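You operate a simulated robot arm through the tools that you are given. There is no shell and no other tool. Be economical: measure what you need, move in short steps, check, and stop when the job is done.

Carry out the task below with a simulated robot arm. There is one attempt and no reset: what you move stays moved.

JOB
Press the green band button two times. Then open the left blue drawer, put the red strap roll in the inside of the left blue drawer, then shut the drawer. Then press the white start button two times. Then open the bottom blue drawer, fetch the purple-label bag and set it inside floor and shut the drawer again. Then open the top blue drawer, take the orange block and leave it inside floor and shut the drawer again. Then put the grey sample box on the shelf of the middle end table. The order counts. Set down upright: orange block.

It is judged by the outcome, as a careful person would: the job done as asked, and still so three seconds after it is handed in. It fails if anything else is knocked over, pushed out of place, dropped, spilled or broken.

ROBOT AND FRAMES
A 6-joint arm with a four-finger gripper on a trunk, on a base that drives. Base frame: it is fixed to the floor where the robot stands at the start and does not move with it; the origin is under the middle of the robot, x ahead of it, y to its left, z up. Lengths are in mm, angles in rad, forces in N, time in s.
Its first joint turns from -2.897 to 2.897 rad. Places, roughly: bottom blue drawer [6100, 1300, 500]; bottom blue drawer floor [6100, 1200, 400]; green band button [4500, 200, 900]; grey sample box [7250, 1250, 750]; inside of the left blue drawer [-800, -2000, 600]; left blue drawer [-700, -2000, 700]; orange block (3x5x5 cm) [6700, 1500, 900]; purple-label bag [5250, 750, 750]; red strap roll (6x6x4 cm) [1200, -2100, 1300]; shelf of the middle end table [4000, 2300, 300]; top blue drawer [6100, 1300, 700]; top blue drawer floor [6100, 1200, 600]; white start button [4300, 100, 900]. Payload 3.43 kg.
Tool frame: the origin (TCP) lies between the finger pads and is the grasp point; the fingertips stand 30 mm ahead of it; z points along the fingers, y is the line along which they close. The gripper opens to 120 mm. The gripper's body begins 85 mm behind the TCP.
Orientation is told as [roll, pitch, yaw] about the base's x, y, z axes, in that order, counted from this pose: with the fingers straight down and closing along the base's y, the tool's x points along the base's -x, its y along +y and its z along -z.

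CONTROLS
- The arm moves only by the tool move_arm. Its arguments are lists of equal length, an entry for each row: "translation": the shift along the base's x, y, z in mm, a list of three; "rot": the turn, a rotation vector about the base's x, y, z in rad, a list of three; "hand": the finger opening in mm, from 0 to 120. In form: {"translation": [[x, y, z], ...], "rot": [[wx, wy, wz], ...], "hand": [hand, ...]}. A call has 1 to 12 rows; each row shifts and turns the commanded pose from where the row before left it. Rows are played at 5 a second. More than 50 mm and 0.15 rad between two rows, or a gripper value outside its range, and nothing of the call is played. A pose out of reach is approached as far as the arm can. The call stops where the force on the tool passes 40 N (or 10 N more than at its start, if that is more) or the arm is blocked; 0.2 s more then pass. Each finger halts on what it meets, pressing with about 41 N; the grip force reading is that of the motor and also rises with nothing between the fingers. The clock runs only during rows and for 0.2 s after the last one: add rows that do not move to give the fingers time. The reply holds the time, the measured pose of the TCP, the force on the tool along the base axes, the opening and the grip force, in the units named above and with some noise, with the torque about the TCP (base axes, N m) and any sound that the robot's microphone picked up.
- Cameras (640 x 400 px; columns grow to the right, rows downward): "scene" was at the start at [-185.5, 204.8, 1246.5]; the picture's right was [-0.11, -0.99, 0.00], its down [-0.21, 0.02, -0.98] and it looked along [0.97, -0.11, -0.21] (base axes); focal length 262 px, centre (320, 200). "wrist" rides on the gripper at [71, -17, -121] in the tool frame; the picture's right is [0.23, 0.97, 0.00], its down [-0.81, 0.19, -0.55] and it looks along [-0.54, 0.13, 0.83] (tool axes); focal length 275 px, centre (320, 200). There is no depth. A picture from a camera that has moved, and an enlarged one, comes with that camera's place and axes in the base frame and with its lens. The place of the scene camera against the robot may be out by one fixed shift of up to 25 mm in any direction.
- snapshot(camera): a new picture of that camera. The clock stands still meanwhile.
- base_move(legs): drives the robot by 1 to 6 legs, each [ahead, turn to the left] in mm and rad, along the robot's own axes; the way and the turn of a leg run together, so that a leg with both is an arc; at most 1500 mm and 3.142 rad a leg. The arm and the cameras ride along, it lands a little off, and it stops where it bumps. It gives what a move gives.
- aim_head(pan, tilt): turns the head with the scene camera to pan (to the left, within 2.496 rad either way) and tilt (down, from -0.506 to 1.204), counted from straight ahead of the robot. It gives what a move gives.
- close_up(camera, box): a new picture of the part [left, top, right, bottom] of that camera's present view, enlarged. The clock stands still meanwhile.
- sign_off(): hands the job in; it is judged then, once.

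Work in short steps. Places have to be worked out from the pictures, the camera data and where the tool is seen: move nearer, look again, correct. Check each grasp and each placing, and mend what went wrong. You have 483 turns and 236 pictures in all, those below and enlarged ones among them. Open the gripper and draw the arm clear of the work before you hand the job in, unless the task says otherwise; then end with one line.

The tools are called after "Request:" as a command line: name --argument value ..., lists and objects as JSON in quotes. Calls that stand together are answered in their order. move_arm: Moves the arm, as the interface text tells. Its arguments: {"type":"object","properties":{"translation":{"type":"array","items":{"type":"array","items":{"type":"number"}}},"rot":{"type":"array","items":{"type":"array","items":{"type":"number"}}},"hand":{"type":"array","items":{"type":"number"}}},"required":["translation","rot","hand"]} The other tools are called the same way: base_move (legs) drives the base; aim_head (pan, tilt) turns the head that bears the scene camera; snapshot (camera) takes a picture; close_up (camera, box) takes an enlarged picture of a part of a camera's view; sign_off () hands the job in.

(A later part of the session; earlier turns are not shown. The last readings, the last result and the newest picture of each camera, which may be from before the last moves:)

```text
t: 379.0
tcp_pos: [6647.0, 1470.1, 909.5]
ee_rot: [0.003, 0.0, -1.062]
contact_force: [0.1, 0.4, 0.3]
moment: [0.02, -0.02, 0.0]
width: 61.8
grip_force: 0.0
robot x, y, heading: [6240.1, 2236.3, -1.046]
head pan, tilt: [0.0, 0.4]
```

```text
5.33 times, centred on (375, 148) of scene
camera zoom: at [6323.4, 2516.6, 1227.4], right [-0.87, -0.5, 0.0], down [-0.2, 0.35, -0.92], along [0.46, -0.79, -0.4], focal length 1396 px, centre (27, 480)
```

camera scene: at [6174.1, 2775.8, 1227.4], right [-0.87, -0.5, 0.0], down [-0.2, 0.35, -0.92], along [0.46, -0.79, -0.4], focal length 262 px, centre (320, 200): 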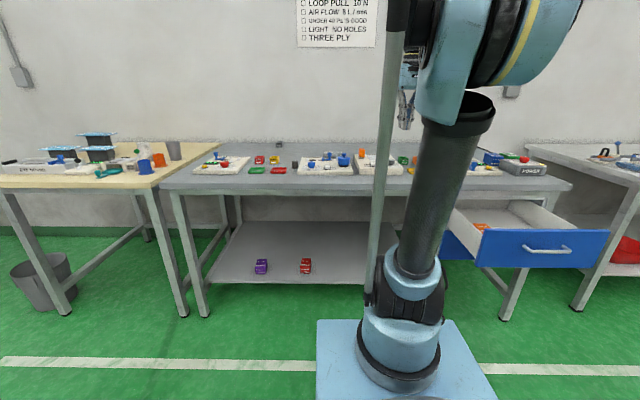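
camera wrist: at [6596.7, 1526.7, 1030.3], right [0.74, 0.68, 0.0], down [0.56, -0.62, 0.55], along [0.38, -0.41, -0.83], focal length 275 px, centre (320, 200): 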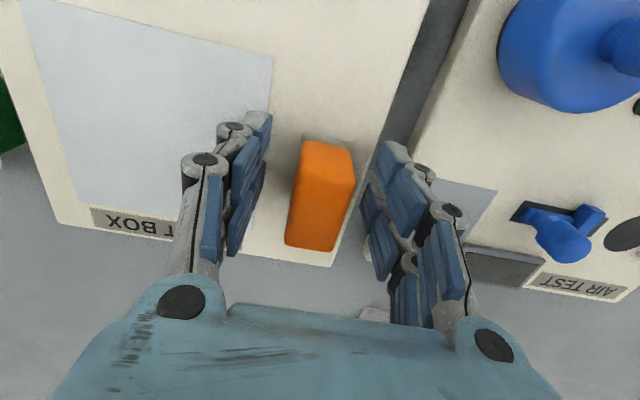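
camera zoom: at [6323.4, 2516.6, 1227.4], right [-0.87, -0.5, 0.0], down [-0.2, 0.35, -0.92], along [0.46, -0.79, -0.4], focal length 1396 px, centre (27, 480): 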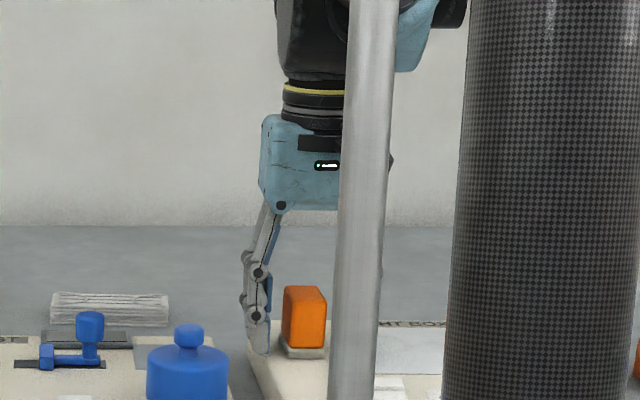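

The fingertips are level with the block's base. I raise 5 mm to avoid the pedestal and close slowly.

Request:
move_arm --translation '[[0, 0, 5], [0, 0, 0], [0, 0, 0], [0, 0, 0], [0, 0, 0], [0, 0, 0]]' --rot '[[0, 0, 0], [0, 0, 0], [0, 0, 0], [0, 0, 0], [0, 0, 0], [0, 0, 0]]' --hand '[54, 46, 40, 34, 28, 22]'

Request:
snapshot --camera "wrist"

```text
t: 380.4
tcp_pos: [6646.1, 1470.6, 914.4]
ee_rot: [0.003, 0.002, -1.061]
contact_force: [-0.6, 0.4, -0.1]
moment: [0.0, -0.03, -0.02]
width: 27.2
grip_force: 40.8
robot x, y, heading: [6241.2, 2232.4, -1.041]
head pan, tilt: [0.0, 0.4]
```

```text
78 pictures are left
camera wrist: at [6596.8, 1526.0, 1035.4], right [0.74, 0.68, 0.0], down [0.56, -0.62, 0.55], along [0.38, -0.41, -0.83], focal length 275 px, centre (320, 200)
```

wrist: 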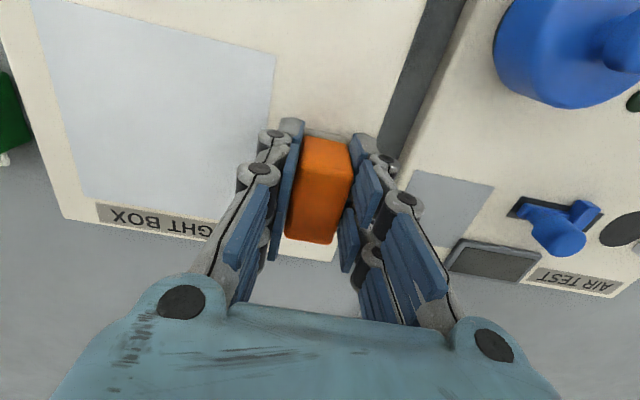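

Gripped at 27 mm. I lift it straight up and look.

Request:
move_arm --translation '[[0, 0, 10], [0, 0, 30], [0, 0, 45], [0, 0, 45]]' --rot '[[0, 0, 0], [0, 0, 0], [0, 0, 0], [0, 0, 0]]' --hand '[20, 20, 20, 20]'

Request:
snapshot --camera "wrist"

```text
t: 381.4
tcp_pos: [6645.5, 1469.8, 1045.7]
ee_rot: [0.004, 0.002, -1.061]
contact_force: [-0.2, 0.1, -0.5]
moment: [-0.01, 0.02, -0.01]
width: 26.8
grip_force: 40.4
robot x, y, heading: [6240.6, 2232.6, -1.045]
head pan, tilt: [0.0, 0.4]
```

```text
77 pictures are left
camera wrist: at [6596.2, 1525.5, 1165.6], right [0.74, 0.68, 0.0], down [0.56, -0.62, 0.55], along [0.38, -0.41, -0.83], focal length 275 px, centre (320, 200)
```

wrist: 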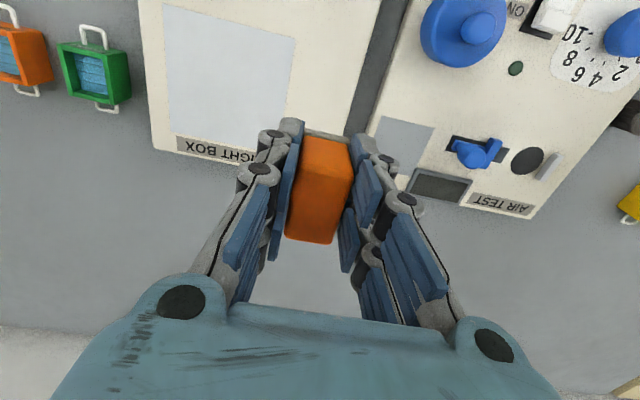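

The block is lifted cleanly with its small base. I tuck the arm, back off, and drive to the open top drawer.

Request:
move_arm --translation '[[0, 0, 45], [-20, 36, 15], [-22, 38, 0], [-22, 40, 0], [-22, 40, 0], [-22, 40, 0], [-22, 40, 0], [-22, 40, 0], [-22, 40, 0]]' --rot '[[0, 0, 0], [0, 0, 0], [0, 0, 0], [0, 0, 0], [0, 0, 0], [0, 0, 0], [0, 0, 0], [0, 0, 0], [0, 0, 0]]' --hand '[20, 20, 20, 20, 20, 20, 20, 20, 20]'

Request:
base_move --legs '[[-300, 0], [0, -1.68], [577, 0], [0, 1.666]]'

Request:
snapshot --camera "scene"

Request:
snapshot --camera "wrist"

```text
t: 383.4
tcp_pos: [6474.1, 1785.5, 1103.8]
ee_rot: [0.003, 0.001, -1.062]
contact_force: [0.1, -0.6, -0.2]
moment: [0.06, 0.06, 0.0]
width: 27.1
grip_force: 41.4
robot x, y, heading: [6237.8, 2235.3, -1.048]
head pan, tilt: [0.0, 0.4]
```

```text
t: 397.6
tcp_pos: [5787.7, 1804.6, 1103.2]
ee_rot: [0.005, 0.0, -1.054]
contact_force: [-0.5, -0.2, 0.4]
moment: [0.01, 0.01, 0.02]
width: 27.1
grip_force: 40.5
robot x, y, heading: [5542.8, 2246.7, -1.034]
head pan, tilt: [0.0, 0.4]
```

```text
76 pictures are left
camera scene: at [5622.4, 2528.3, 1227.3], right [-0.86, -0.51, 0.0], down [-0.2, 0.35, -0.92], along [0.47, -0.79, -0.4], focal length 262 px, centre (320, 200)
```

scene: 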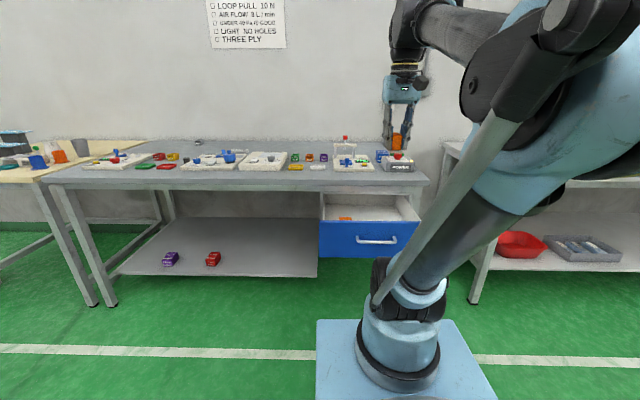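

```text
75 pictures are left
camera wrist: at [5738.5, 1859.4, 1224.0], right [0.73, 0.68, 0.0], down [0.57, -0.61, 0.55], along [0.38, -0.4, -0.83], focal length 275 px, centre (320, 200)
```

wrist: 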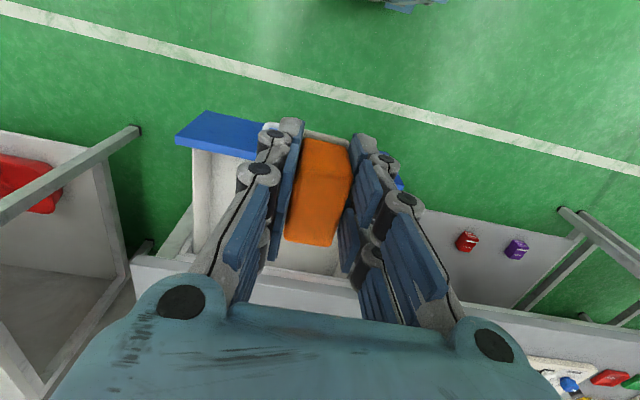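

There is another item in the drawer's left rear. I place the block right of centre at about (5897,1564); I move above and lower to look.

Request:
move_arm --translation '[[18, -40, 0], [18, -40, 0], [18, -40, 0], [18, -40, -15], [18, -40, -15], [19, -40, -15], [0, 0, -45], [0, 0, -45], [0, 0, -45]]' --rot '[[0, 0, 0], [0, 0, 0], [0, 0, 0], [0, 0, 0], [0, 0, 0], [0, 0, 0], [0, 0, 0], [0, 0, 0], [0, 0, 0]]' --hand '[20, 20, 20, 20, 20, 20, 20, 20, 20]'

Request:
snapshot --camera "wrist"

Request:
close_up --camera "scene" --box '[290, 110, 450, 270]'

```text
t: 399.6
tcp_pos: [5892.1, 1577.0, 929.0]
ee_rot: [0.003, -0.011, -1.054]
contact_force: [0.3, 0.2, 0.7]
moment: [0.01, 0.01, -0.01]
width: 27.1
grip_force: 40.8
robot x, y, heading: [5546.0, 2246.1, -1.035]
head pan, tilt: [0.0, 0.4]
```

```text
74 pictures are left
camera wrist: at [5840.0, 1633.4, 1048.3], right [0.73, 0.68, 0.0], down [0.56, -0.61, 0.56], along [0.38, -0.41, -0.83], focal length 275 px, centre (320, 200)
```

wrist: 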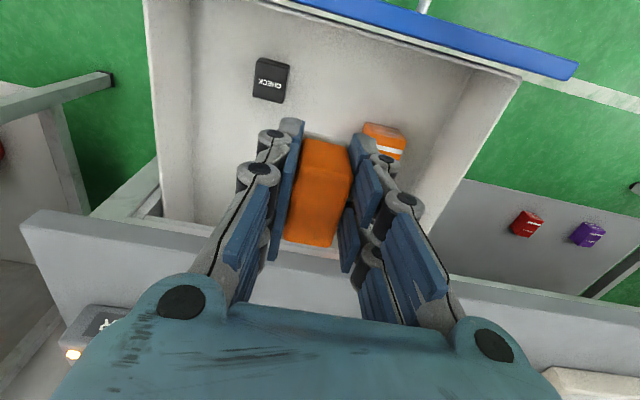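

```text
2.50 times, centred on (370, 190) of scene
camera zoom: at [5622.4, 2528.3, 1227.3], right [-0.86, -0.51, 0.0], down [-0.2, 0.35, -0.92], along [0.47, -0.79, -0.4], focal length 654 px, centre (195, 225)
```

zoom: 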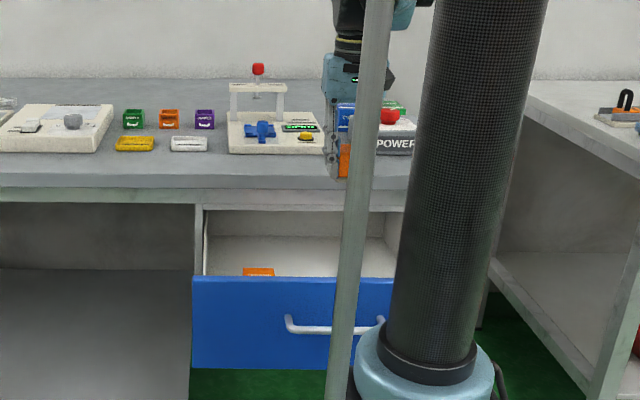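

The landing point lies between the black CHECK item and the orange box with about 45–55 mm margins. I centre slightly and descend to about 740.

Request:
move_arm --translation '[[4, 3, -10], [0, 0, -45], [0, 0, -45], [0, 0, -45], [0, 0, -40]]' --rot '[[0.0096, 0.0054, 0], [0, 0, 0], [0, 0, 0], [0, 0, 0], [0, 0, 0]]' --hand '[20, 20, 20, 20, 20]'

Request:
snapshot --camera "wrist"

```text
t: 400.8
tcp_pos: [5896.5, 1580.5, 745.7]
ee_rot: [0.004, -0.001, -1.054]
contact_force: [-0.6, 0.8, -0.4]
moment: [-0.01, -0.02, 0.01]
width: 27.0
grip_force: 41.1
robot x, y, heading: [5544.8, 2245.9, -1.031]
head pan, tilt: [0.0, 0.4]
```

```text
72 pictures are left
camera wrist: at [5844.8, 1634.6, 865.9], right [0.73, 0.68, 0.0], down [0.57, -0.61, 0.55], along [0.38, -0.4, -0.83], focal length 275 px, centre (320, 200)
```

wrist: 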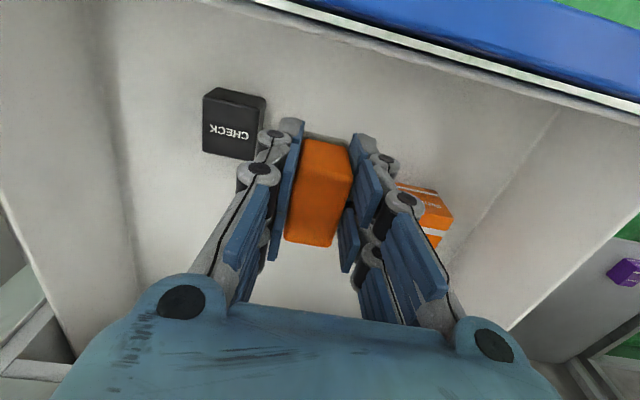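

Clear on both sides. I lower gently until contact.

Request:
move_arm --translation '[[0, 0, -12], [0, 0, -10], [0, 0, -8], [0, 0, -5], [0, 0, -4], [0, 0, -4], [0, 0, -3]]' --rot '[[0, 0, 0], [0, 0, 0], [0, 0, 0], [0, 0, 0], [0, 0, 0], [0, 0, 0], [0, 0, 0]]' --hand '[20, 20, 20, 20, 20, 20, 20]'

```text
t: 402.4
tcp_pos: [5895.5, 1579.7, 698.1]
ee_rot: [0.003, 0.0, -1.054]
contact_force: [-0.7, 0.1, -0.8]
moment: [0.0, 0.02, -0.02]
width: 27.2
grip_force: 41.5
robot x, y, heading: [5543.3, 2243.6, -1.036]
head pan, tilt: [0.0, 0.4]
```

Request:
move_arm --translation '[[0, 0, -3], [0, 0, -3], [0, 0, -3], [0, 0, -2]]' --rot '[[0, 0, 0], [0, 0, 0], [0, 0, 0], [0, 0, 0]]' --hand '[20, 20, 20, 20]'

Request:
snapshot --camera "wrist"

```text
t: 403.4
tcp_pos: [5895.7, 1579.8, 685.6]
ee_rot: [0.003, 0.001, -1.054]
contact_force: [-0.1, 0.5, 0.3]
moment: [0.0, 0.01, 0.02]
width: 26.8
grip_force: 41.5
robot x, y, heading: [5544.0, 2247.0, -1.039]
head pan, tilt: [0.0, 0.4]
```

```text
71 pictures are left
camera wrist: at [5844.1, 1634.7, 807.1], right [0.73, 0.68, 0.0], down [0.57, -0.61, 0.55], along [0.38, -0.4, -0.83], focal length 275 px, centre (320, 200)
```

wrist: 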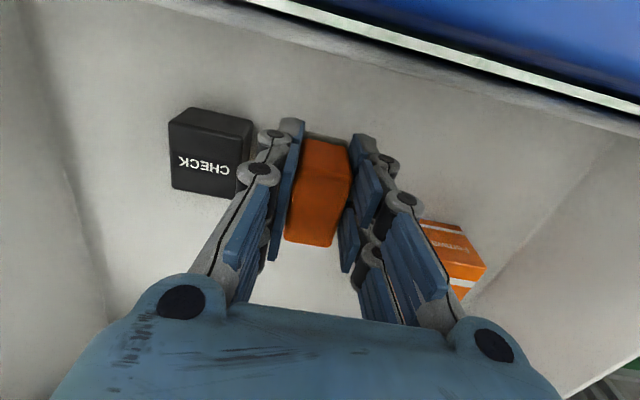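

No contact yet. I continue in 3 mm steps.

Request:
move_arm --translation '[[0, 0, -3], [0, 0, -3], [0, 0, -3], [0, 0, -3]]' --rot '[[0, 0, 0], [0, 0, 0], [0, 0, 0], [0, 0, 0]]' --hand '[20, 20, 20, 20]'

```text
t: 404.4
tcp_pos: [5896.1, 1578.6, 675.0]
ee_rot: [0.004, -0.001, -1.053]
contact_force: [0.6, -0.7, -1.1]
moment: [-0.02, 0.0, 0.03]
width: 27.0
grip_force: 40.8
robot x, y, heading: [5546.1, 2248.6, -1.035]
head pan, tilt: [0.0, 0.4]
```

Request:
move_arm --translation '[[0, 0, -3], [0, 0, -3], [0, 0, -3], [0, 0, -3]]' --rot '[[0, 0, 0], [0, 0, 0], [0, 0, 0], [0, 0, 0]]' --hand '[20, 20, 20, 20]'

Request:
snapshot --camera "wrist"

```text
t: 405.4
tcp_pos: [5894.4, 1579.6, 663.0]
ee_rot: [0.003, -0.001, -1.055]
contact_force: [-0.3, 0.5, -0.9]
moment: [0.01, 0.0, 0.01]
width: 26.8
grip_force: 41.5
robot x, y, heading: [5544.0, 2245.3, -1.032]
head pan, tilt: [0.0, 0.4]
```

```text
70 pictures are left
camera wrist: at [5844.3, 1634.8, 782.9], right [0.73, 0.68, 0.0], down [0.57, -0.61, 0.55], along [0.38, -0.4, -0.83], focal length 275 px, centre (320, 200)
```

wrist: 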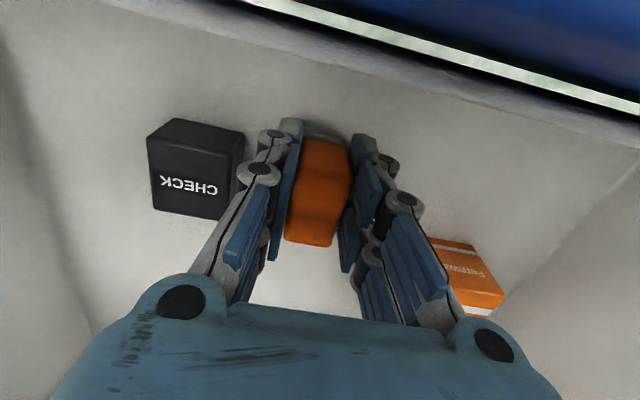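

Shadows suggest the floor is close. A few more small steps.

Request:
move_arm --translation '[[0, 0, -3], [0, 0, -2], [0, 0, -2], [0, 0, -2]]' --rot '[[0, 0, 0], [0, 0, 0], [0, 0, 0], [0, 0, 0]]' --hand '[20, 20, 20, 20]'

```text
t: 406.5
tcp_pos: [5891.2, 1586.5, 663.8]
ee_rot: [0.004, -0.013, -1.054]
contact_force: [0.8, -2.1, -1.6]
moment: [0.19, 0.12, 0.0]
width: 27.0
grip_force: 40.6
robot x, y, heading: [5544.4, 2246.3, -1.037]
head pan, tilt: [0.0, 0.4]
stopped in row 4: the force on the tool passed its limit at 44 N (the readings are from after the stop); the commanded pose is now the measured one
```

Contact near 655. I level, lower 7 mm, open only to 46, and rise straight.

Request:
move_arm --translation '[[0, 0, -4], [0, 0, -3], [0, 0, 0], [0, 0, 0], [0, 0, 0]]' --rot '[[0.0113, 0.0064, 0], [0, 0, 0], [0, 0, 0], [0, 0, 0], [0, 0, 0]]' --hand '[20, 20, 34, 46, 46]'

Request:
snapshot --camera "wrist"

```text
t: 407.7
tcp_pos: [5891.8, 1585.5, 657.1]
ee_rot: [0.003, 0.0, -1.053]
contact_force: [0.4, -0.1, 0.5]
moment: [0.03, 0.02, 0.0]
width: 46.0
grip_force: 0.0
robot x, y, heading: [5540.5, 2244.3, -1.037]
head pan, tilt: [0.0, 0.4]
```

```text
69 pictures are left
camera wrist: at [5840.8, 1641.0, 776.6], right [0.73, 0.68, 0.0], down [0.57, -0.61, 0.55], along [0.38, -0.4, -0.83], focal length 275 px, centre (320, 200)
```

wrist: 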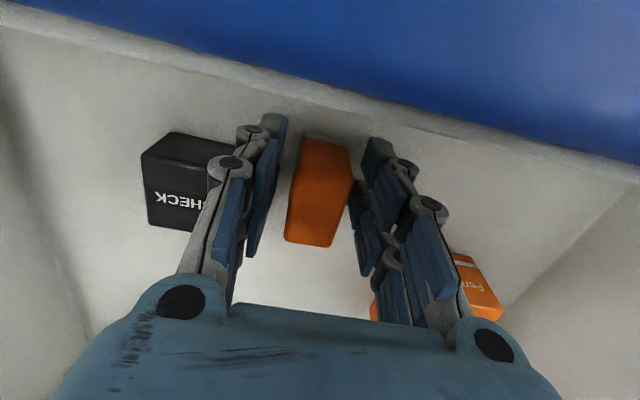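

The block stands free between the fingers. I rise straight up.

Request:
move_arm --translation '[[0, 0, 15], [0, 0, 30], [0, 0, 45], [0, 0, 45], [0, 0, 45], [0, 0, 45]]' --rot '[[0, 0, 0], [0, 0, 0], [0, 0, 0], [0, 0, 0], [0, 0, 0], [0, 0, 0]]' --hand '[46, 46, 46, 46, 46, 46]'

Request:
snapshot --camera "wrist"

```text
t: 409.1
tcp_pos: [5890.2, 1586.2, 884.7]
ee_rot: [0.003, -0.001, -1.055]
contact_force: [-0.3, -0.5, 0.8]
moment: [0.0, -0.04, -0.01]
width: 46.1
grip_force: 0.1
robot x, y, heading: [5541.4, 2243.7, -1.037]
head pan, tilt: [0.0, 0.4]
```

```text
68 pictures are left
camera wrist: at [5840.6, 1641.5, 1006.2], right [0.73, 0.68, 0.0], down [0.57, -0.61, 0.55], along [0.38, -0.4, -0.83], focal length 275 px, centre (320, 200)
```

wrist: 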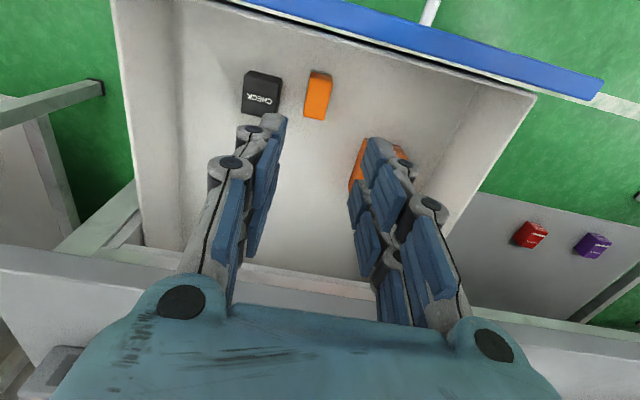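

The orange block stands upright in the drawer. I back off 200 mm, close the fingers and lower in front of the handle to shut it.

Request:
base_move --legs '[[-200, 0]]'

Request:
move_arm --translation '[[0, 10, -10], [5, 10, -40], [5, 10, -45], [5, 0, -45], [0, 0, -40]]' --rot '[[0, 0, 0], [0, 0, 0], [0, 0, 0], [0, 0, 0], [0, 0, 0]]' --hand '[20, 0, 0, 0, 0]'

Request:
snapshot --camera "wrist"

```text
t: 410.7
tcp_pos: [5790.5, 1759.8, 884.5]
ee_rot: [0.004, -0.001, -1.054]
contact_force: [-0.2, -0.1, 0.5]
moment: [0.04, -0.01, -0.01]
width: 46.4
grip_force: 0.1
robot x, y, heading: [5438.8, 2418.1, -1.031]
head pan, tilt: [0.0, 0.4]
```

```text
t: 411.9
tcp_pos: [5798.8, 1798.8, 712.7]
ee_rot: [0.002, -0.014, -1.052]
contact_force: [-0.7, 0.8, 0.4]
moment: [-0.05, 0.0, -0.03]
width: 0.0
grip_force: 33.9
robot x, y, heading: [5440.4, 2421.6, -1.032]
head pan, tilt: [0.0, 0.4]
```

```text
67 pictures are left
camera wrist: at [5747.4, 1855.4, 832.5], right [0.73, 0.68, 0.0], down [0.56, -0.6, 0.56], along [0.39, -0.41, -0.83], focal length 275 px, centre (320, 200)
```

wrist: 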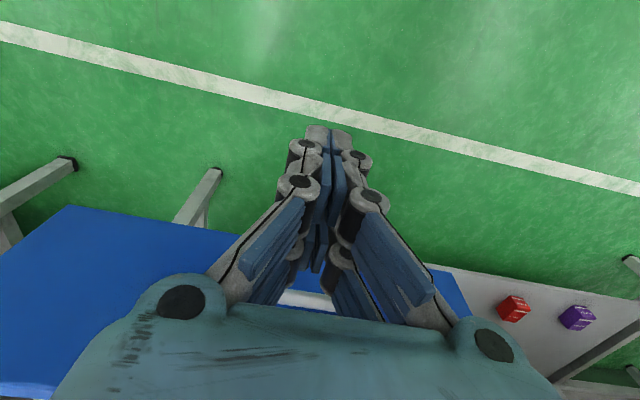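

I move right 25 mm to the handle centre and push with the arm.

Request:
move_arm --translation '[[-22, -12, 0], [20, -35, 0], [20, -35, 0], [20, -35, 0], [18, -32, 0], [18, -32, 0]]' --rot '[[0, 0, 0], [0, 0, 0], [0, 0, 0], [0, 0, 0], [0, 0, 0], [0, 0, 0]]' --hand '[0, 0, 0, 0, 0, 0]'

Request:
snapshot --camera "wrist"

```text
t: 413.3
tcp_pos: [5873.1, 1618.5, 714.6]
ee_rot: [0.005, -0.012, -1.053]
contact_force: [-0.9, 0.2, 0.0]
moment: [-0.05, 0.0, -0.03]
width: 0.1
grip_force: 33.1
robot x, y, heading: [5442.9, 2417.2, -1.037]
head pan, tilt: [0.0, 0.4]
```

```text
66 pictures are left
camera wrist: at [5819.7, 1674.5, 834.8], right [0.73, 0.68, 0.0], down [0.56, -0.6, 0.56], along [0.39, -0.41, -0.83], focal length 275 px, centre (320, 200)
```

wrist: 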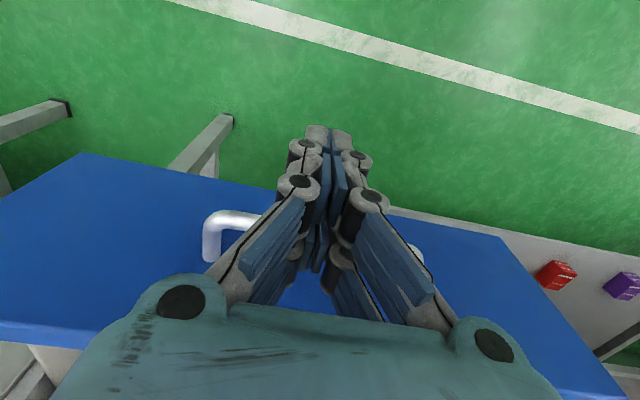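

The bar is against the fingers and moving. I push on with the base 90 mm, then the arm.

Request:
base_move --legs '[[90, 0]]'

Request:
move_arm --translation '[[10, -17, -4], [10, -17, 0], [8, -14, 0], [6, -10, 0], [5, -9, 0], [4, -8, 0], [4, -8, 0], [4, -8, 0]]' --rot '[[0, 0, 0], [0, 0, 0], [0, 0, 0], [0, 0, 0], [0, 0, 0], [0, 0, 0], [0, 0, 0], [0, 0, 0]]' --hand '[0, 0, 0, 0, 0, 0, 0, 0]'

Request:
snapshot --camera "wrist"

```text
t: 414.4
tcp_pos: [5917.4, 1541.0, 714.4]
ee_rot: [0.002, -0.011, -1.052]
contact_force: [-0.7, -0.5, 0.3]
moment: [0.0, -0.02, 0.0]
width: 0.2
grip_force: 33.2
robot x, y, heading: [5489.6, 2342.7, -1.031]
head pan, tilt: [0.0, 0.4]
```

```text
t: 415.8
tcp_pos: [5949.7, 1487.2, 731.4]
ee_rot: [0.006, -0.028, -1.052]
contact_force: [1.5, -2.8, -3.0]
moment: [0.21, 0.1, 0.0]
width: 0.0
grip_force: 33.3
robot x, y, heading: [5489.7, 2338.7, -1.029]
head pan, tilt: [0.0, 0.4]
stopped in row 7: the force on the tool passed its limit at 58 N (the readings are from after the stop); the commanded pose is now the measured one
```

```text
65 pictures are left
camera wrist: at [5896.1, 1544.0, 850.1], right [0.73, 0.68, 0.0], down [0.56, -0.6, 0.58], along [0.39, -0.42, -0.82], focal length 275 px, centre (320, 200)
```

wrist: 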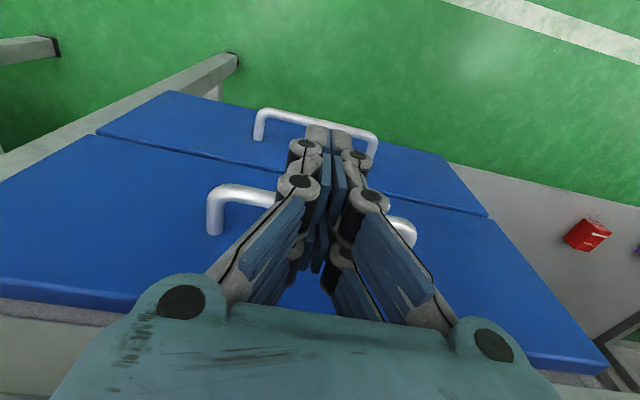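

Resistance came at the expected closed position. I withdraw and verify with the scene camera.

Request:
move_arm --translation '[[-18, 34, 0], [-20, 36, 20], [-20, 36, 25], [-20, 36, 25], [-10, 20, 40], [0, 0, 45], [0, 0, 45], [0, 0, 45], [-20, 36, 25], [-20, 36, 20]]' --rot '[[0.012, 0.007, 0], [0.012, 0.007, 0], [0, 0, 0], [0, 0, 0], [0, 0, 0], [0, 0, 0], [0, 0, 0], [0, 0, 0], [0, 0, 0], [0, 0, 0]]' --hand '[0, 0, 0, 0, 0, 0, 0, 0, 0, 0]'

Request:
close_up --camera "scene" --box '[240, 120, 480, 290]'

Request:
aim_head --pan 0.9 --tilt 0.3

Request:
snapshot --camera "scene"

```text
t: 418.0
tcp_pos: [5819.4, 1720.4, 1020.9]
ee_rot: [0.004, -0.001, -1.052]
contact_force: [-0.3, -1.3, 0.1]
moment: [0.07, 0.03, -0.01]
width: 0.0
grip_force: 33.3
robot x, y, heading: [5488.2, 2338.3, -1.035]
head pan, tilt: [0.0, 0.4]
```

```text
2.35 times, centred on (360, 205) of scene
camera zoom: at [5566.3, 2622.7, 1227.4], right [-0.86, -0.51, 0.0], down [-0.2, 0.35, -0.92], along [0.47, -0.79, -0.4], focal length 616 px, centre (226, 188)
```

zoom: 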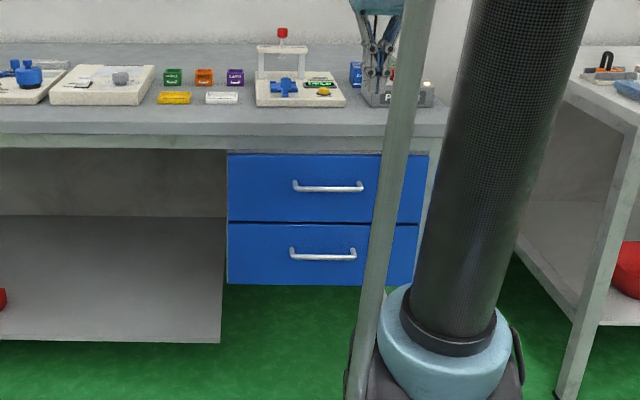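

```text
t: 419.2
tcp_pos: [5819.0, 1720.7, 1022.3]
ee_rot: [0.002, 0.0, -1.05]
contact_force: [0.0, 0.1, 1.4]
moment: [-0.01, 0.0, -0.01]
width: 0.0
grip_force: 33.1
robot x, y, heading: [5488.6, 2341.8, -1.033]
head pan, tilt: [0.901, 0.3]
```

```text
63 pictures are left
camera scene: at [5611.3, 2690.1, 1237.1], right [-0.14, -0.99, -0.01], down [-0.3, 0.05, -0.95], along [0.94, -0.13, -0.3], focal length 262 px, centre (320, 200)
```

scene: 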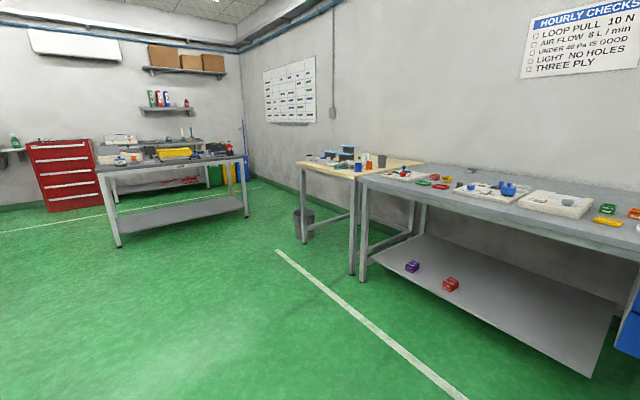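

Both drawers are flush shut. Now the grey sample box: the hint projects near (488,186), toward the back of this bench. I zoom there.

Request:
close_up --camera "scene" --box '[400, 140, 600, 230]'

```text
3.20 times, centred on (500, 185) of scene
camera zoom: at [5611.3, 2690.1, 1237.1], right [-0.14, -0.99, -0.01], down [-0.3, 0.05, -0.95], along [0.94, -0.13, -0.3], focal length 838 px, centre (-256, 248)
```

zoom: 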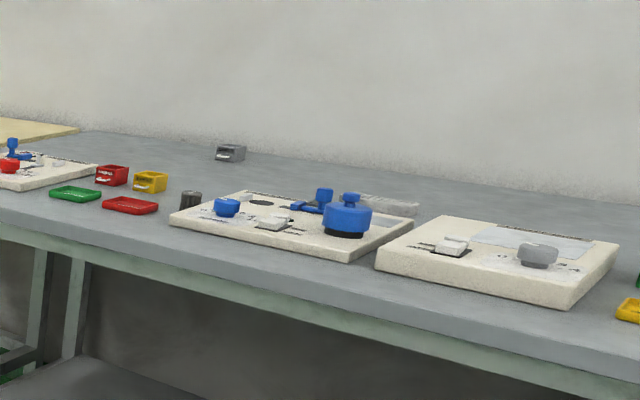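

The grey SAMPLE box stands at the back of this bench, about (7405,1222,840), roughly 810 mm behind the front line; I'll need a far reach with a tilted tool. I tuck the arm and drive to a staging point opposite it.

Request:
move_arm --translation '[[-18, 32, 20], [-18, 32, 20], [-18, 32, 20], [-18, 32, 20]]' --rot '[[0, 0, 0], [0, 0, 0], [0, 0, 0], [0, 0, 0]]' --hand '[0, 0, 0, 0]'

Request:
base_move --legs '[[0, 1.205], [1204, 0], [0, -1.234]]'

Request:
aim_head --pan 0.0 --tilt 0.35

Request:
snapshot --camera "scene"

```text
t: 420.2
tcp_pos: [5749.1, 1848.4, 1100.6]
ee_rot: [0.004, 0.0, -1.053]
contact_force: [0.2, 0.5, 0.3]
moment: [0.05, 0.01, 0.01]
width: 0.0
grip_force: 33.5
robot x, y, heading: [5486.0, 2341.3, -1.042]
head pan, tilt: [0.901, 0.3]
```

```text
t: 433.3
tcp_pos: [6930.9, 2059.6, 1101.4]
ee_rot: [0.004, 0.001, -1.074]
contact_force: [-0.5, 0.6, -0.3]
moment: [-0.04, 0.0, 0.01]
width: 0.0
grip_force: 33.3
robot x, y, heading: [6684.8, 2556.2, -1.062]
head pan, tilt: [0.901, 0.3]
```

```text
t: 434.5
tcp_pos: [6923.0, 2070.6, 1107.1]
ee_rot: [0.006, -0.012, -1.073]
contact_force: [-0.3, 1.1, -0.6]
moment: [0.02, 0.03, 0.0]
width: 0.0
grip_force: 33.2
robot x, y, heading: [6686.7, 2560.0, -1.059]
head pan, tilt: [0.0, 0.351]
```

```text
61 pictures are left
camera scene: at [6770.4, 2840.7, 1231.9], right [-0.87, -0.49, 0.0], down [-0.17, 0.31, -0.93], along [0.46, -0.81, -0.36], focal length 262 px, centre (320, 200)
```

scene: 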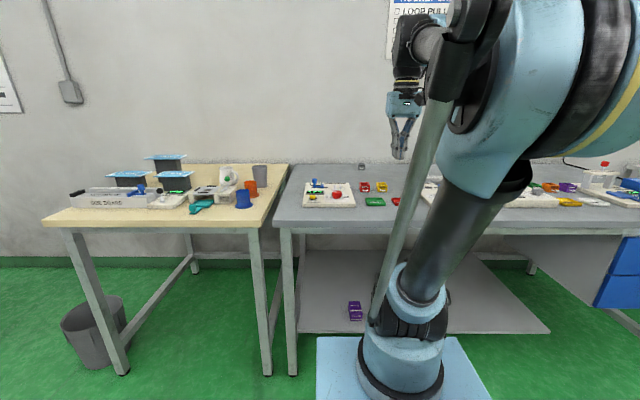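

Two rays put the grey box at about (7322,1306,850), 698 mm behind the front line. I drive 155 mm closer and extend the arm over the bench with the tool pitched about 0.45 rad.

Request:
base_move --legs '[[155, 0]]'

Request:
move_arm --translation '[[20, -38, 0], [20, -38, 0], [20, -38, -10], [20, -38, -10], [20, -38, -15], [20, -38, -15], [20, -38, -15], [20, -38, -15], [20, -38, -15], [20, -38, -15]]' --rot '[[-0.105, -0.058, 0], [-0.105, -0.058, 0], [-0.105, -0.058, 0], [-0.07, -0.038, 0], [0, 0, 0], [0, 0, 0], [0, 0, 0], [0, 0, 0], [0, 0, 0], [0, 0, 0]]' --hand '[30, 60, 90, 100, 100, 100, 100, 100, 100, 100]'

Request:
snapshot --camera "wrist"

```text
t: 435.9
tcp_pos: [6998.7, 1936.9, 1107.8]
ee_rot: [0.006, -0.014, -1.073]
contact_force: [0.1, 0.2, 0.2]
moment: [-0.04, -0.04, 0.02]
width: 0.2
grip_force: 33.4
robot x, y, heading: [6759.7, 2426.1, -1.056]
head pan, tilt: [0.0, 0.351]
```

```text
t: 438.1
tcp_pos: [7187.9, 1567.2, 1003.2]
ee_rot: [0.007, -0.464, -1.076]
contact_force: [-0.2, 0.4, -0.1]
moment: [-0.02, -0.02, -0.01]
width: 99.9
grip_force: 0.1
robot x, y, heading: [6759.7, 2424.0, -1.058]
head pan, tilt: [0.0, 0.351]
```

```text
60 pictures are left
camera wrist: at [7117.3, 1664.3, 1078.7], right [0.76, 0.65, -0.1], down [0.39, -0.33, 0.86], along [0.52, -0.69, -0.5], focal length 275 px, centre (320, 200)
```

wrist: 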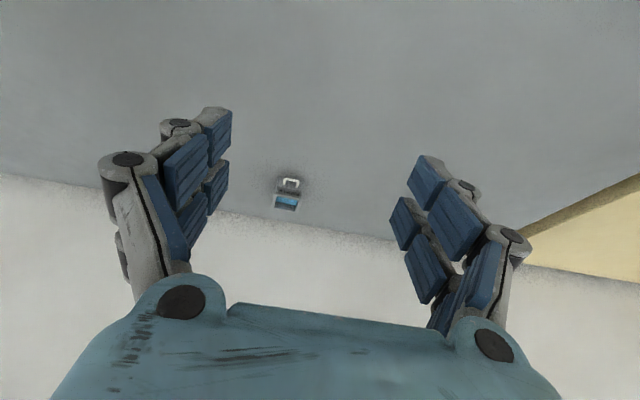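

The grey box is about 47 mm wide at roughly (7308,1320). I approach to just above and in front of it.

Request:
move_arm --translation '[[19, -38, -12], [19, -38, -12], [19, -38, -12], [19, -38, -12], [19, -38, -12]]' --rot '[[0, 0, 0], [0, 0, 0], [0, 0, 0], [0, 0, 0], [0, 0, 0]]' --hand '[95, 90, 85, 85, 85]'

Request:
snapshot --camera "wrist"

```text
t: 439.3
tcp_pos: [7284.4, 1379.1, 943.8]
ee_rot: [0.008, -0.465, -1.076]
contact_force: [-0.4, 0.4, 1.5]
moment: [-0.04, -0.01, 0.04]
width: 84.8
grip_force: 0.0
robot x, y, heading: [6762.5, 2428.5, -1.06]
head pan, tilt: [0.0, 0.351]
```

```text
59 pictures are left
camera wrist: at [7212.6, 1475.6, 1019.2], right [0.76, 0.65, -0.1], down [0.39, -0.33, 0.86], along [0.52, -0.69, -0.5], focal length 275 px, centre (320, 200)
```

wrist: 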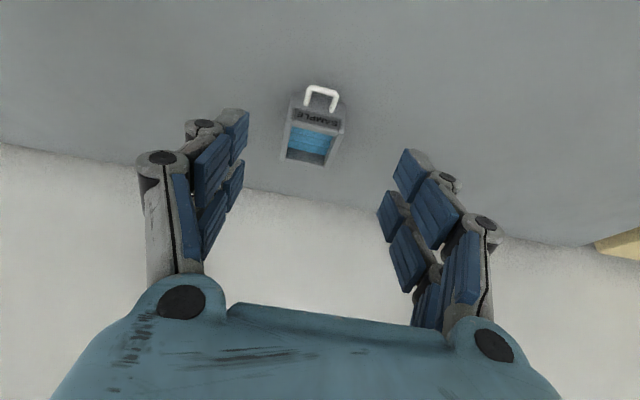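

The box centre is about (7306,1330,852), 50 mm wide. I move over it and lower to about 885 for a check.

Request:
move_arm --translation '[[11, -25, -20], [11, -24, -20], [0, 0, -18]]' --rot '[[0, 0, 0], [0, 0, 0], [0, 0, 0]]' --hand '[85, 85, 85]'

Request:
snapshot --camera "wrist"

Request:
close_up --camera "scene" --box '[310, 110, 430, 210]'

```text
t: 440.1
tcp_pos: [7309.5, 1328.7, 884.5]
ee_rot: [0.006, -0.466, -1.076]
contact_force: [0.0, -0.5, -1.0]
moment: [-0.01, -0.01, 0.0]
width: 84.7
grip_force: 0.0
robot x, y, heading: [6757.0, 2426.9, -1.059]
head pan, tilt: [0.0, 0.351]
```

```text
58 pictures are left
camera wrist: at [7236.9, 1425.9, 959.9], right [0.76, 0.65, -0.1], down [0.39, -0.33, 0.86], along [0.52, -0.69, -0.5], focal length 275 px, centre (320, 200)
```

wrist: 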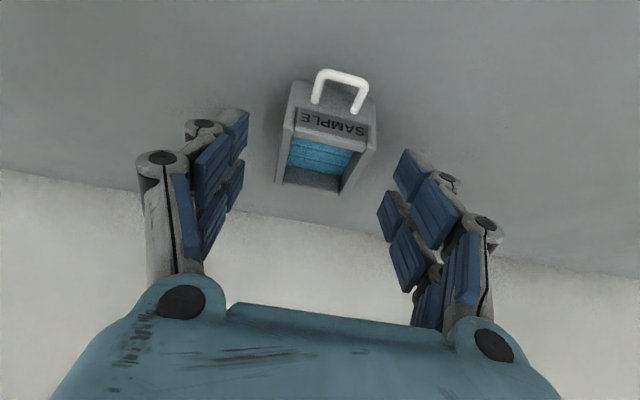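

```text
4.00 times, centred on (370, 160) of scene
camera zoom: at [6845.9, 2706.6, 1231.9], right [-0.87, -0.49, 0.0], down [-0.17, 0.31, -0.93], along [0.46, -0.81, -0.36], focal length 1047 px, centre (120, 360)
```

zoom: 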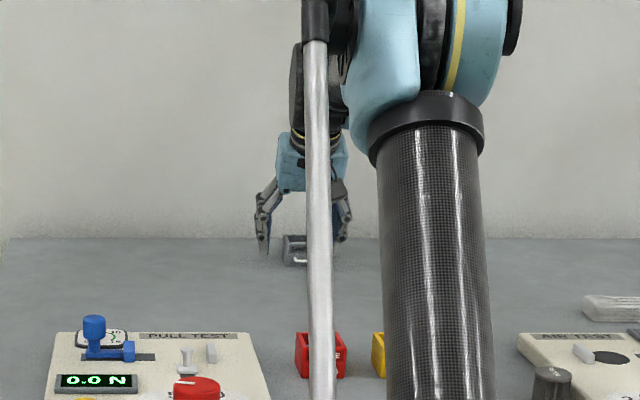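

The box is directly below the TCP between the fingers. I lower to about 858 in small steps.

Request:
move_arm --translation '[[0, 0, -12], [0, 0, -8], [0, 0, -5], [0, 0, -3]]' --rot '[[0, 0, 0], [0, 0, 0], [0, 0, 0], [0, 0, 0]]' --hand '[85, 85, 85, 85]'

Request:
snapshot --camera "wrist"

```text
t: 440.7
tcp_pos: [7304.5, 1338.7, 884.5]
ee_rot: [0.007, -0.483, -1.077]
contact_force: [-2.0, 0.3, 14.7]
moment: [-0.05, 0.11, 0.06]
width: 44.0
grip_force: 23.7
robot x, y, heading: [6762.3, 2427.9, -1.057]
head pan, tilt: [0.0, 0.351]
stopped in row 3: the force on the tool passed its limit at 56 N (the readings are from after the stop); the commanded pose is now the measured one
```

```text
56 pictures are left
camera wrist: at [7231.1, 1435.9, 958.0], right [0.76, 0.65, -0.1], down [0.38, -0.32, 0.87], along [0.53, -0.7, -0.49], focal length 275 px, centre (320, 200)
```

wrist: 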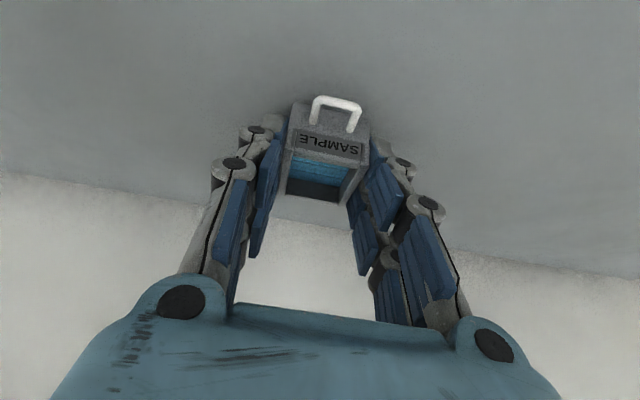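

The tips touched the bench and the fingers have come onto the box (44 mm). I firm the grip and look at the readings.

Request:
move_arm --translation '[[0, 0, 0], [0, 0, 0], [0, 0, 0]]' --rot '[[0, 0, 0], [0, 0, 0], [0, 0, 0]]' --hand '[42, 36, 34]'

Request:
snapshot --camera "wrist"

```text
t: 441.5
tcp_pos: [7304.4, 1338.2, 882.4]
ee_rot: [0.008, -0.484, -1.076]
contact_force: [-0.5, 0.5, 2.9]
moment: [-0.03, -0.01, 0.0]
width: 43.2
grip_force: 41.1
robot x, y, heading: [6758.7, 2426.1, -1.06]
head pan, tilt: [0.0, 0.351]
```

```text
55 pictures are left
camera wrist: at [7231.5, 1435.6, 957.0], right [0.76, 0.65, -0.1], down [0.38, -0.32, 0.87], along [0.53, -0.7, -0.49], focal length 275 px, centre (320, 200)
```

wrist: 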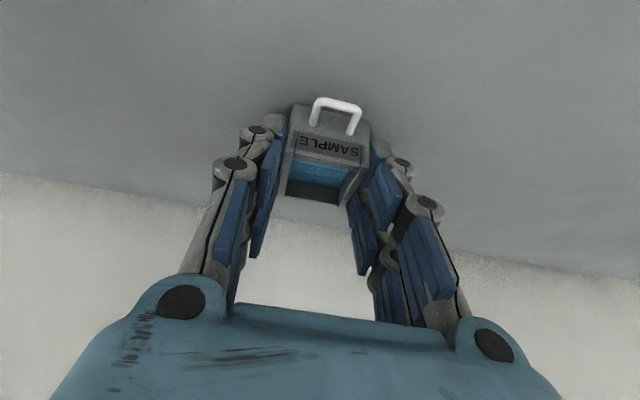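

Gripped at 43 mm, 41 N. I lift it a little and check it stays.

Request:
move_arm --translation '[[0, 0, 8], [0, 0, 15], [0, 0, 25]]' --rot '[[0, 0, 0], [0, 0, 0], [0, 0, 0]]' --hand '[34, 34, 34]'

Request:
snapshot --camera "wrist"

```text
t: 442.3
tcp_pos: [7305.5, 1338.9, 930.7]
ee_rot: [0.006, -0.481, -1.076]
contact_force: [0.0, -0.6, -0.2]
moment: [-0.02, 0.02, 0.02]
width: 43.1
grip_force: 40.7
robot x, y, heading: [6758.6, 2424.5, -1.059]
head pan, tilt: [0.0, 0.351]
```

```text
54 pictures are left
camera wrist: at [7233.2, 1435.8, 1003.7], right [0.76, 0.65, -0.1], down [0.39, -0.32, 0.87], along [0.53, -0.7, -0.49], focal length 275 px, centre (320, 200)
```

wrist: 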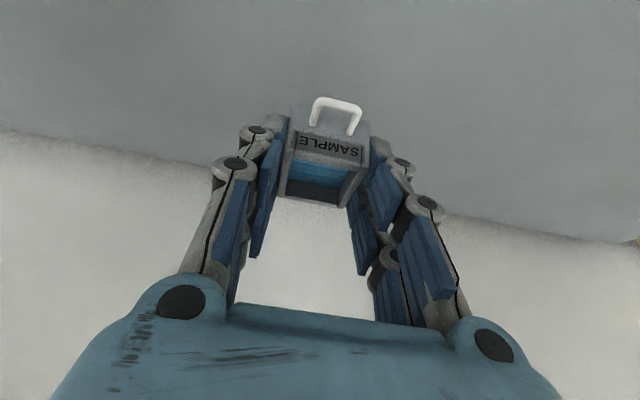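

The box is held. I raise it, retract over the bench, and back the base away.

Request:
move_arm --translation '[[0, 0, 30], [-15, 28, 30], [-20, 36, 20], [-20, 38, 15], [-20, 38, 10], [-20, 38, 5], [-20, 38, 0], [-20, 38, 0], [-20, 38, 0], [-20, 38, 0], [-20, 38, 0], [-20, 38, 0]]' --rot '[[0, 0, 0], [0, 0, 0], [0, 0, 0], [0, 0, 0], [0, 0, 0], [0, 0, 0], [0, 0, 0], [0, 0, 0], [0, 0, 0], [0, 0, 0], [0, 0, 0], [0, 0, 0]]' --hand '[34, 34, 34, 34, 34, 34, 34, 34, 34, 34, 34, 34]'

Request:
base_move --legs '[[-300, 0]]'

Request:
aim_head --pan -1.7 --tilt 0.25

Request:
snapshot --camera "scene"

```text
t: 444.9
tcp_pos: [7090.6, 1743.6, 1042.2]
ee_rot: [0.006, -0.483, -1.075]
contact_force: [0.1, -1.9, 0.5]
moment: [0.07, -0.01, 0.0]
width: 43.4
grip_force: 41.1
robot x, y, heading: [6758.9, 2426.6, -1.059]
head pan, tilt: [0.0, 0.351]
```

```text
t: 447.0
tcp_pos: [6941.3, 2007.9, 1041.2]
ee_rot: [0.006, -0.484, -1.073]
contact_force: [-0.2, -0.5, -0.3]
moment: [-0.04, -0.05, -0.02]
width: 43.1
grip_force: 40.8
robot x, y, heading: [6611.9, 2687.3, -1.06]
head pan, tilt: [0.0, 0.351]
```

```text
t: 448.7
tcp_pos: [6935.9, 2017.4, 1050.1]
ee_rot: [0.007, -0.496, -1.073]
contact_force: [-0.7, -0.6, -0.2]
moment: [0.02, 0.0, -0.01]
width: 43.1
grip_force: 41.0
robot x, y, heading: [6611.8, 2687.5, -1.057]
head pan, tilt: [-1.7, 0.25]
```

```text
53 pictures are left
camera scene: at [6565.4, 3015.5, 1242.7], right [-0.38, 0.93, 0.01], down [0.22, 0.1, -0.97], along [-0.9, -0.36, -0.25], focal length 262 px, centre (320, 200)
```

scene: 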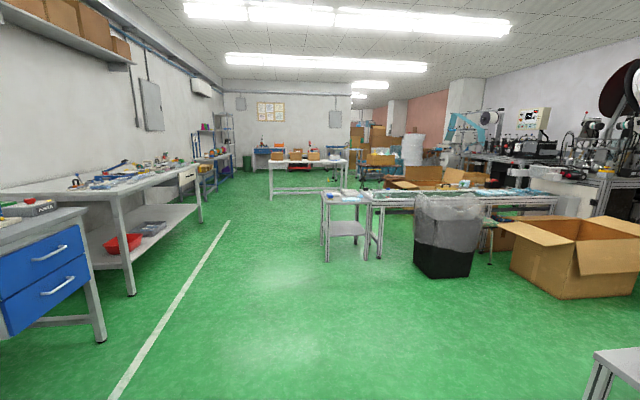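

The "middle end table" is the small table with front feet near (4339,2218) and (4150,2548); its shelf reads z≈280. I tuck the arm and drive to face it from about (5243,2954).

Request:
move_arm --translation '[[-20, 38, 0], [-20, 38, 0], [-20, 38, 0], [-20, 38, 0], [-20, 38, 0]]' --rot '[[0, 0, 0], [0, 0, 0], [0, 0, 0], [0, 0, 0], [0, 0, 0]]' --hand '[34, 34, 34, 34, 34]'

Request:
base_move --legs '[[0, -2.274], [1395, 0], [0, 0.714]]'

Request:
aim_head --pan 0.0 --tilt 0.4

Request:
snapshot --camera "scene"

Request:
snapshot --camera "wrist"

```text
t: 449.9
tcp_pos: [6835.3, 2206.4, 1049.7]
ee_rot: [0.007, -0.495, -1.073]
contact_force: [0.3, 0.2, 0.0]
moment: [0.01, 0.02, 0.0]
width: 43.3
grip_force: 41.2
robot x, y, heading: [6612.6, 2688.7, -1.057]
head pan, tilt: [-1.7, 0.25]
```

```text
t: 465.3
tcp_pos: [4770.8, 2693.9, 1051.7]
ee_rot: [0.01, -0.495, -2.607]
contact_force: [0.2, 0.4, 0.3]
moment: [-0.02, -0.02, -0.02]
width: 43.3
grip_force: 41.2
robot x, y, heading: [5238.5, 2936.1, -2.593]
head pan, tilt: [-1.7, 0.25]
```

```text
t: 467.0
tcp_pos: [4780.2, 2700.4, 1057.4]
ee_rot: [0.007, -0.506, -2.607]
contact_force: [-0.1, 0.3, -0.2]
moment: [0.02, -0.02, 0.03]
width: 42.9
grip_force: 41.1
robot x, y, heading: [5239.6, 2934.5, -2.588]
head pan, tilt: [0.0, 0.4]
```

```text
52 pictures are left
camera scene: at [5528.8, 2892.9, 1227.3], right [-0.52, 0.85, 0.0], down [0.34, 0.21, -0.92], along [-0.78, -0.48, -0.4], focal length 262 px, centre (320, 200)
```

scene: 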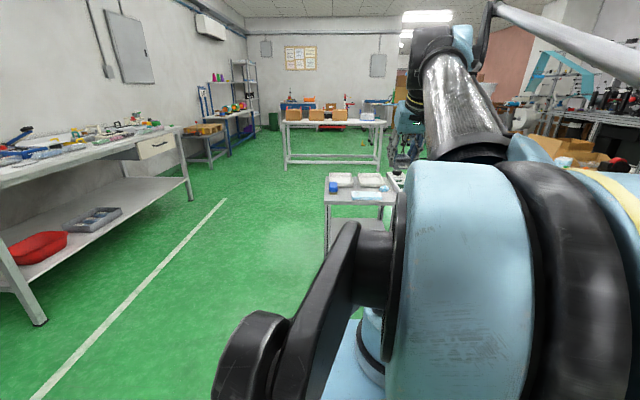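

```text
51 pictures are left
camera wrist: at [4875.6, 2776.9, 1127.7], right [0.67, -0.73, -0.11], down [-0.28, -0.39, 0.88], along [-0.68, -0.56, -0.47], focal length 275 px, centre (320, 200)
```

wrist: 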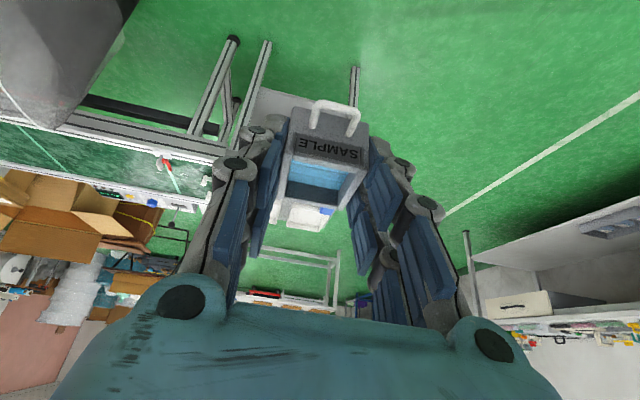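

The arm blocks the view. I extend it forward and down in front of the table and look again.

Request:
move_arm --translation '[[-34, -21, -25], [-34, -21, -25], [-34, -21, -25], [-34, -21, -25], [-34, -21, -25], [-34, -21, -25], [-34, -21, -25], [-34, -21, -25], [-34, -21, -25]]' --rot '[[0.012, -0.02, 0], [0, 0, 0], [0, 0, 0], [0, 0, 0], [0, 0, 0], [0, 0, 0], [0, 0, 0], [0, 0, 0], [0, 0, 0]]' --hand '[34, 34, 34, 34, 34, 34, 34, 34, 34]'

Request:
snapshot --camera "scene"

Request:
snapshot --camera "wrist"

```text
t: 469.0
tcp_pos: [4475.9, 2511.5, 829.4]
ee_rot: [0.007, -0.483, -2.606]
contact_force: [1.2, 0.9, -0.3]
moment: [-0.03, 0.05, 0.01]
width: 43.1
grip_force: 41.2
robot x, y, heading: [5240.5, 2936.2, -2.597]
head pan, tilt: [0.0, 0.4]
```

```text
50 pictures are left
camera scene: at [5529.1, 2893.0, 1227.3], right [-0.52, 0.85, 0.0], down [0.34, 0.21, -0.92], along [-0.78, -0.48, -0.4], focal length 262 px, centre (320, 200)
```

scene: 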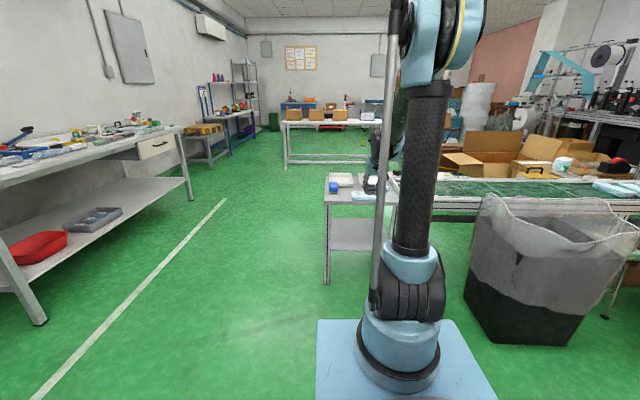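

```text
49 pictures are left
camera wrist: at [4568.7, 2588.6, 902.5], right [0.67, -0.73, -0.1], down [-0.3, -0.4, 0.87], along [-0.67, -0.55, -0.49], focal length 275 px, centre (320, 200)
```

wrist: 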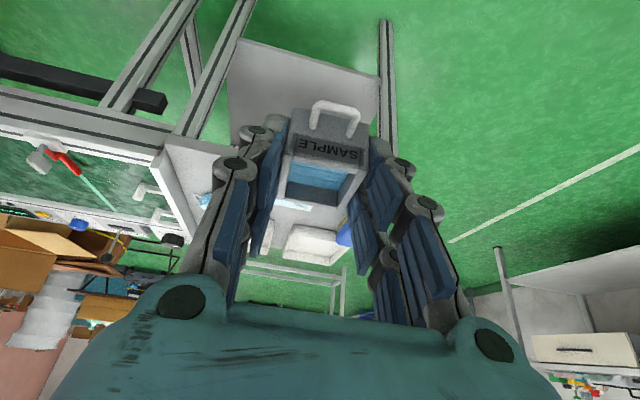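

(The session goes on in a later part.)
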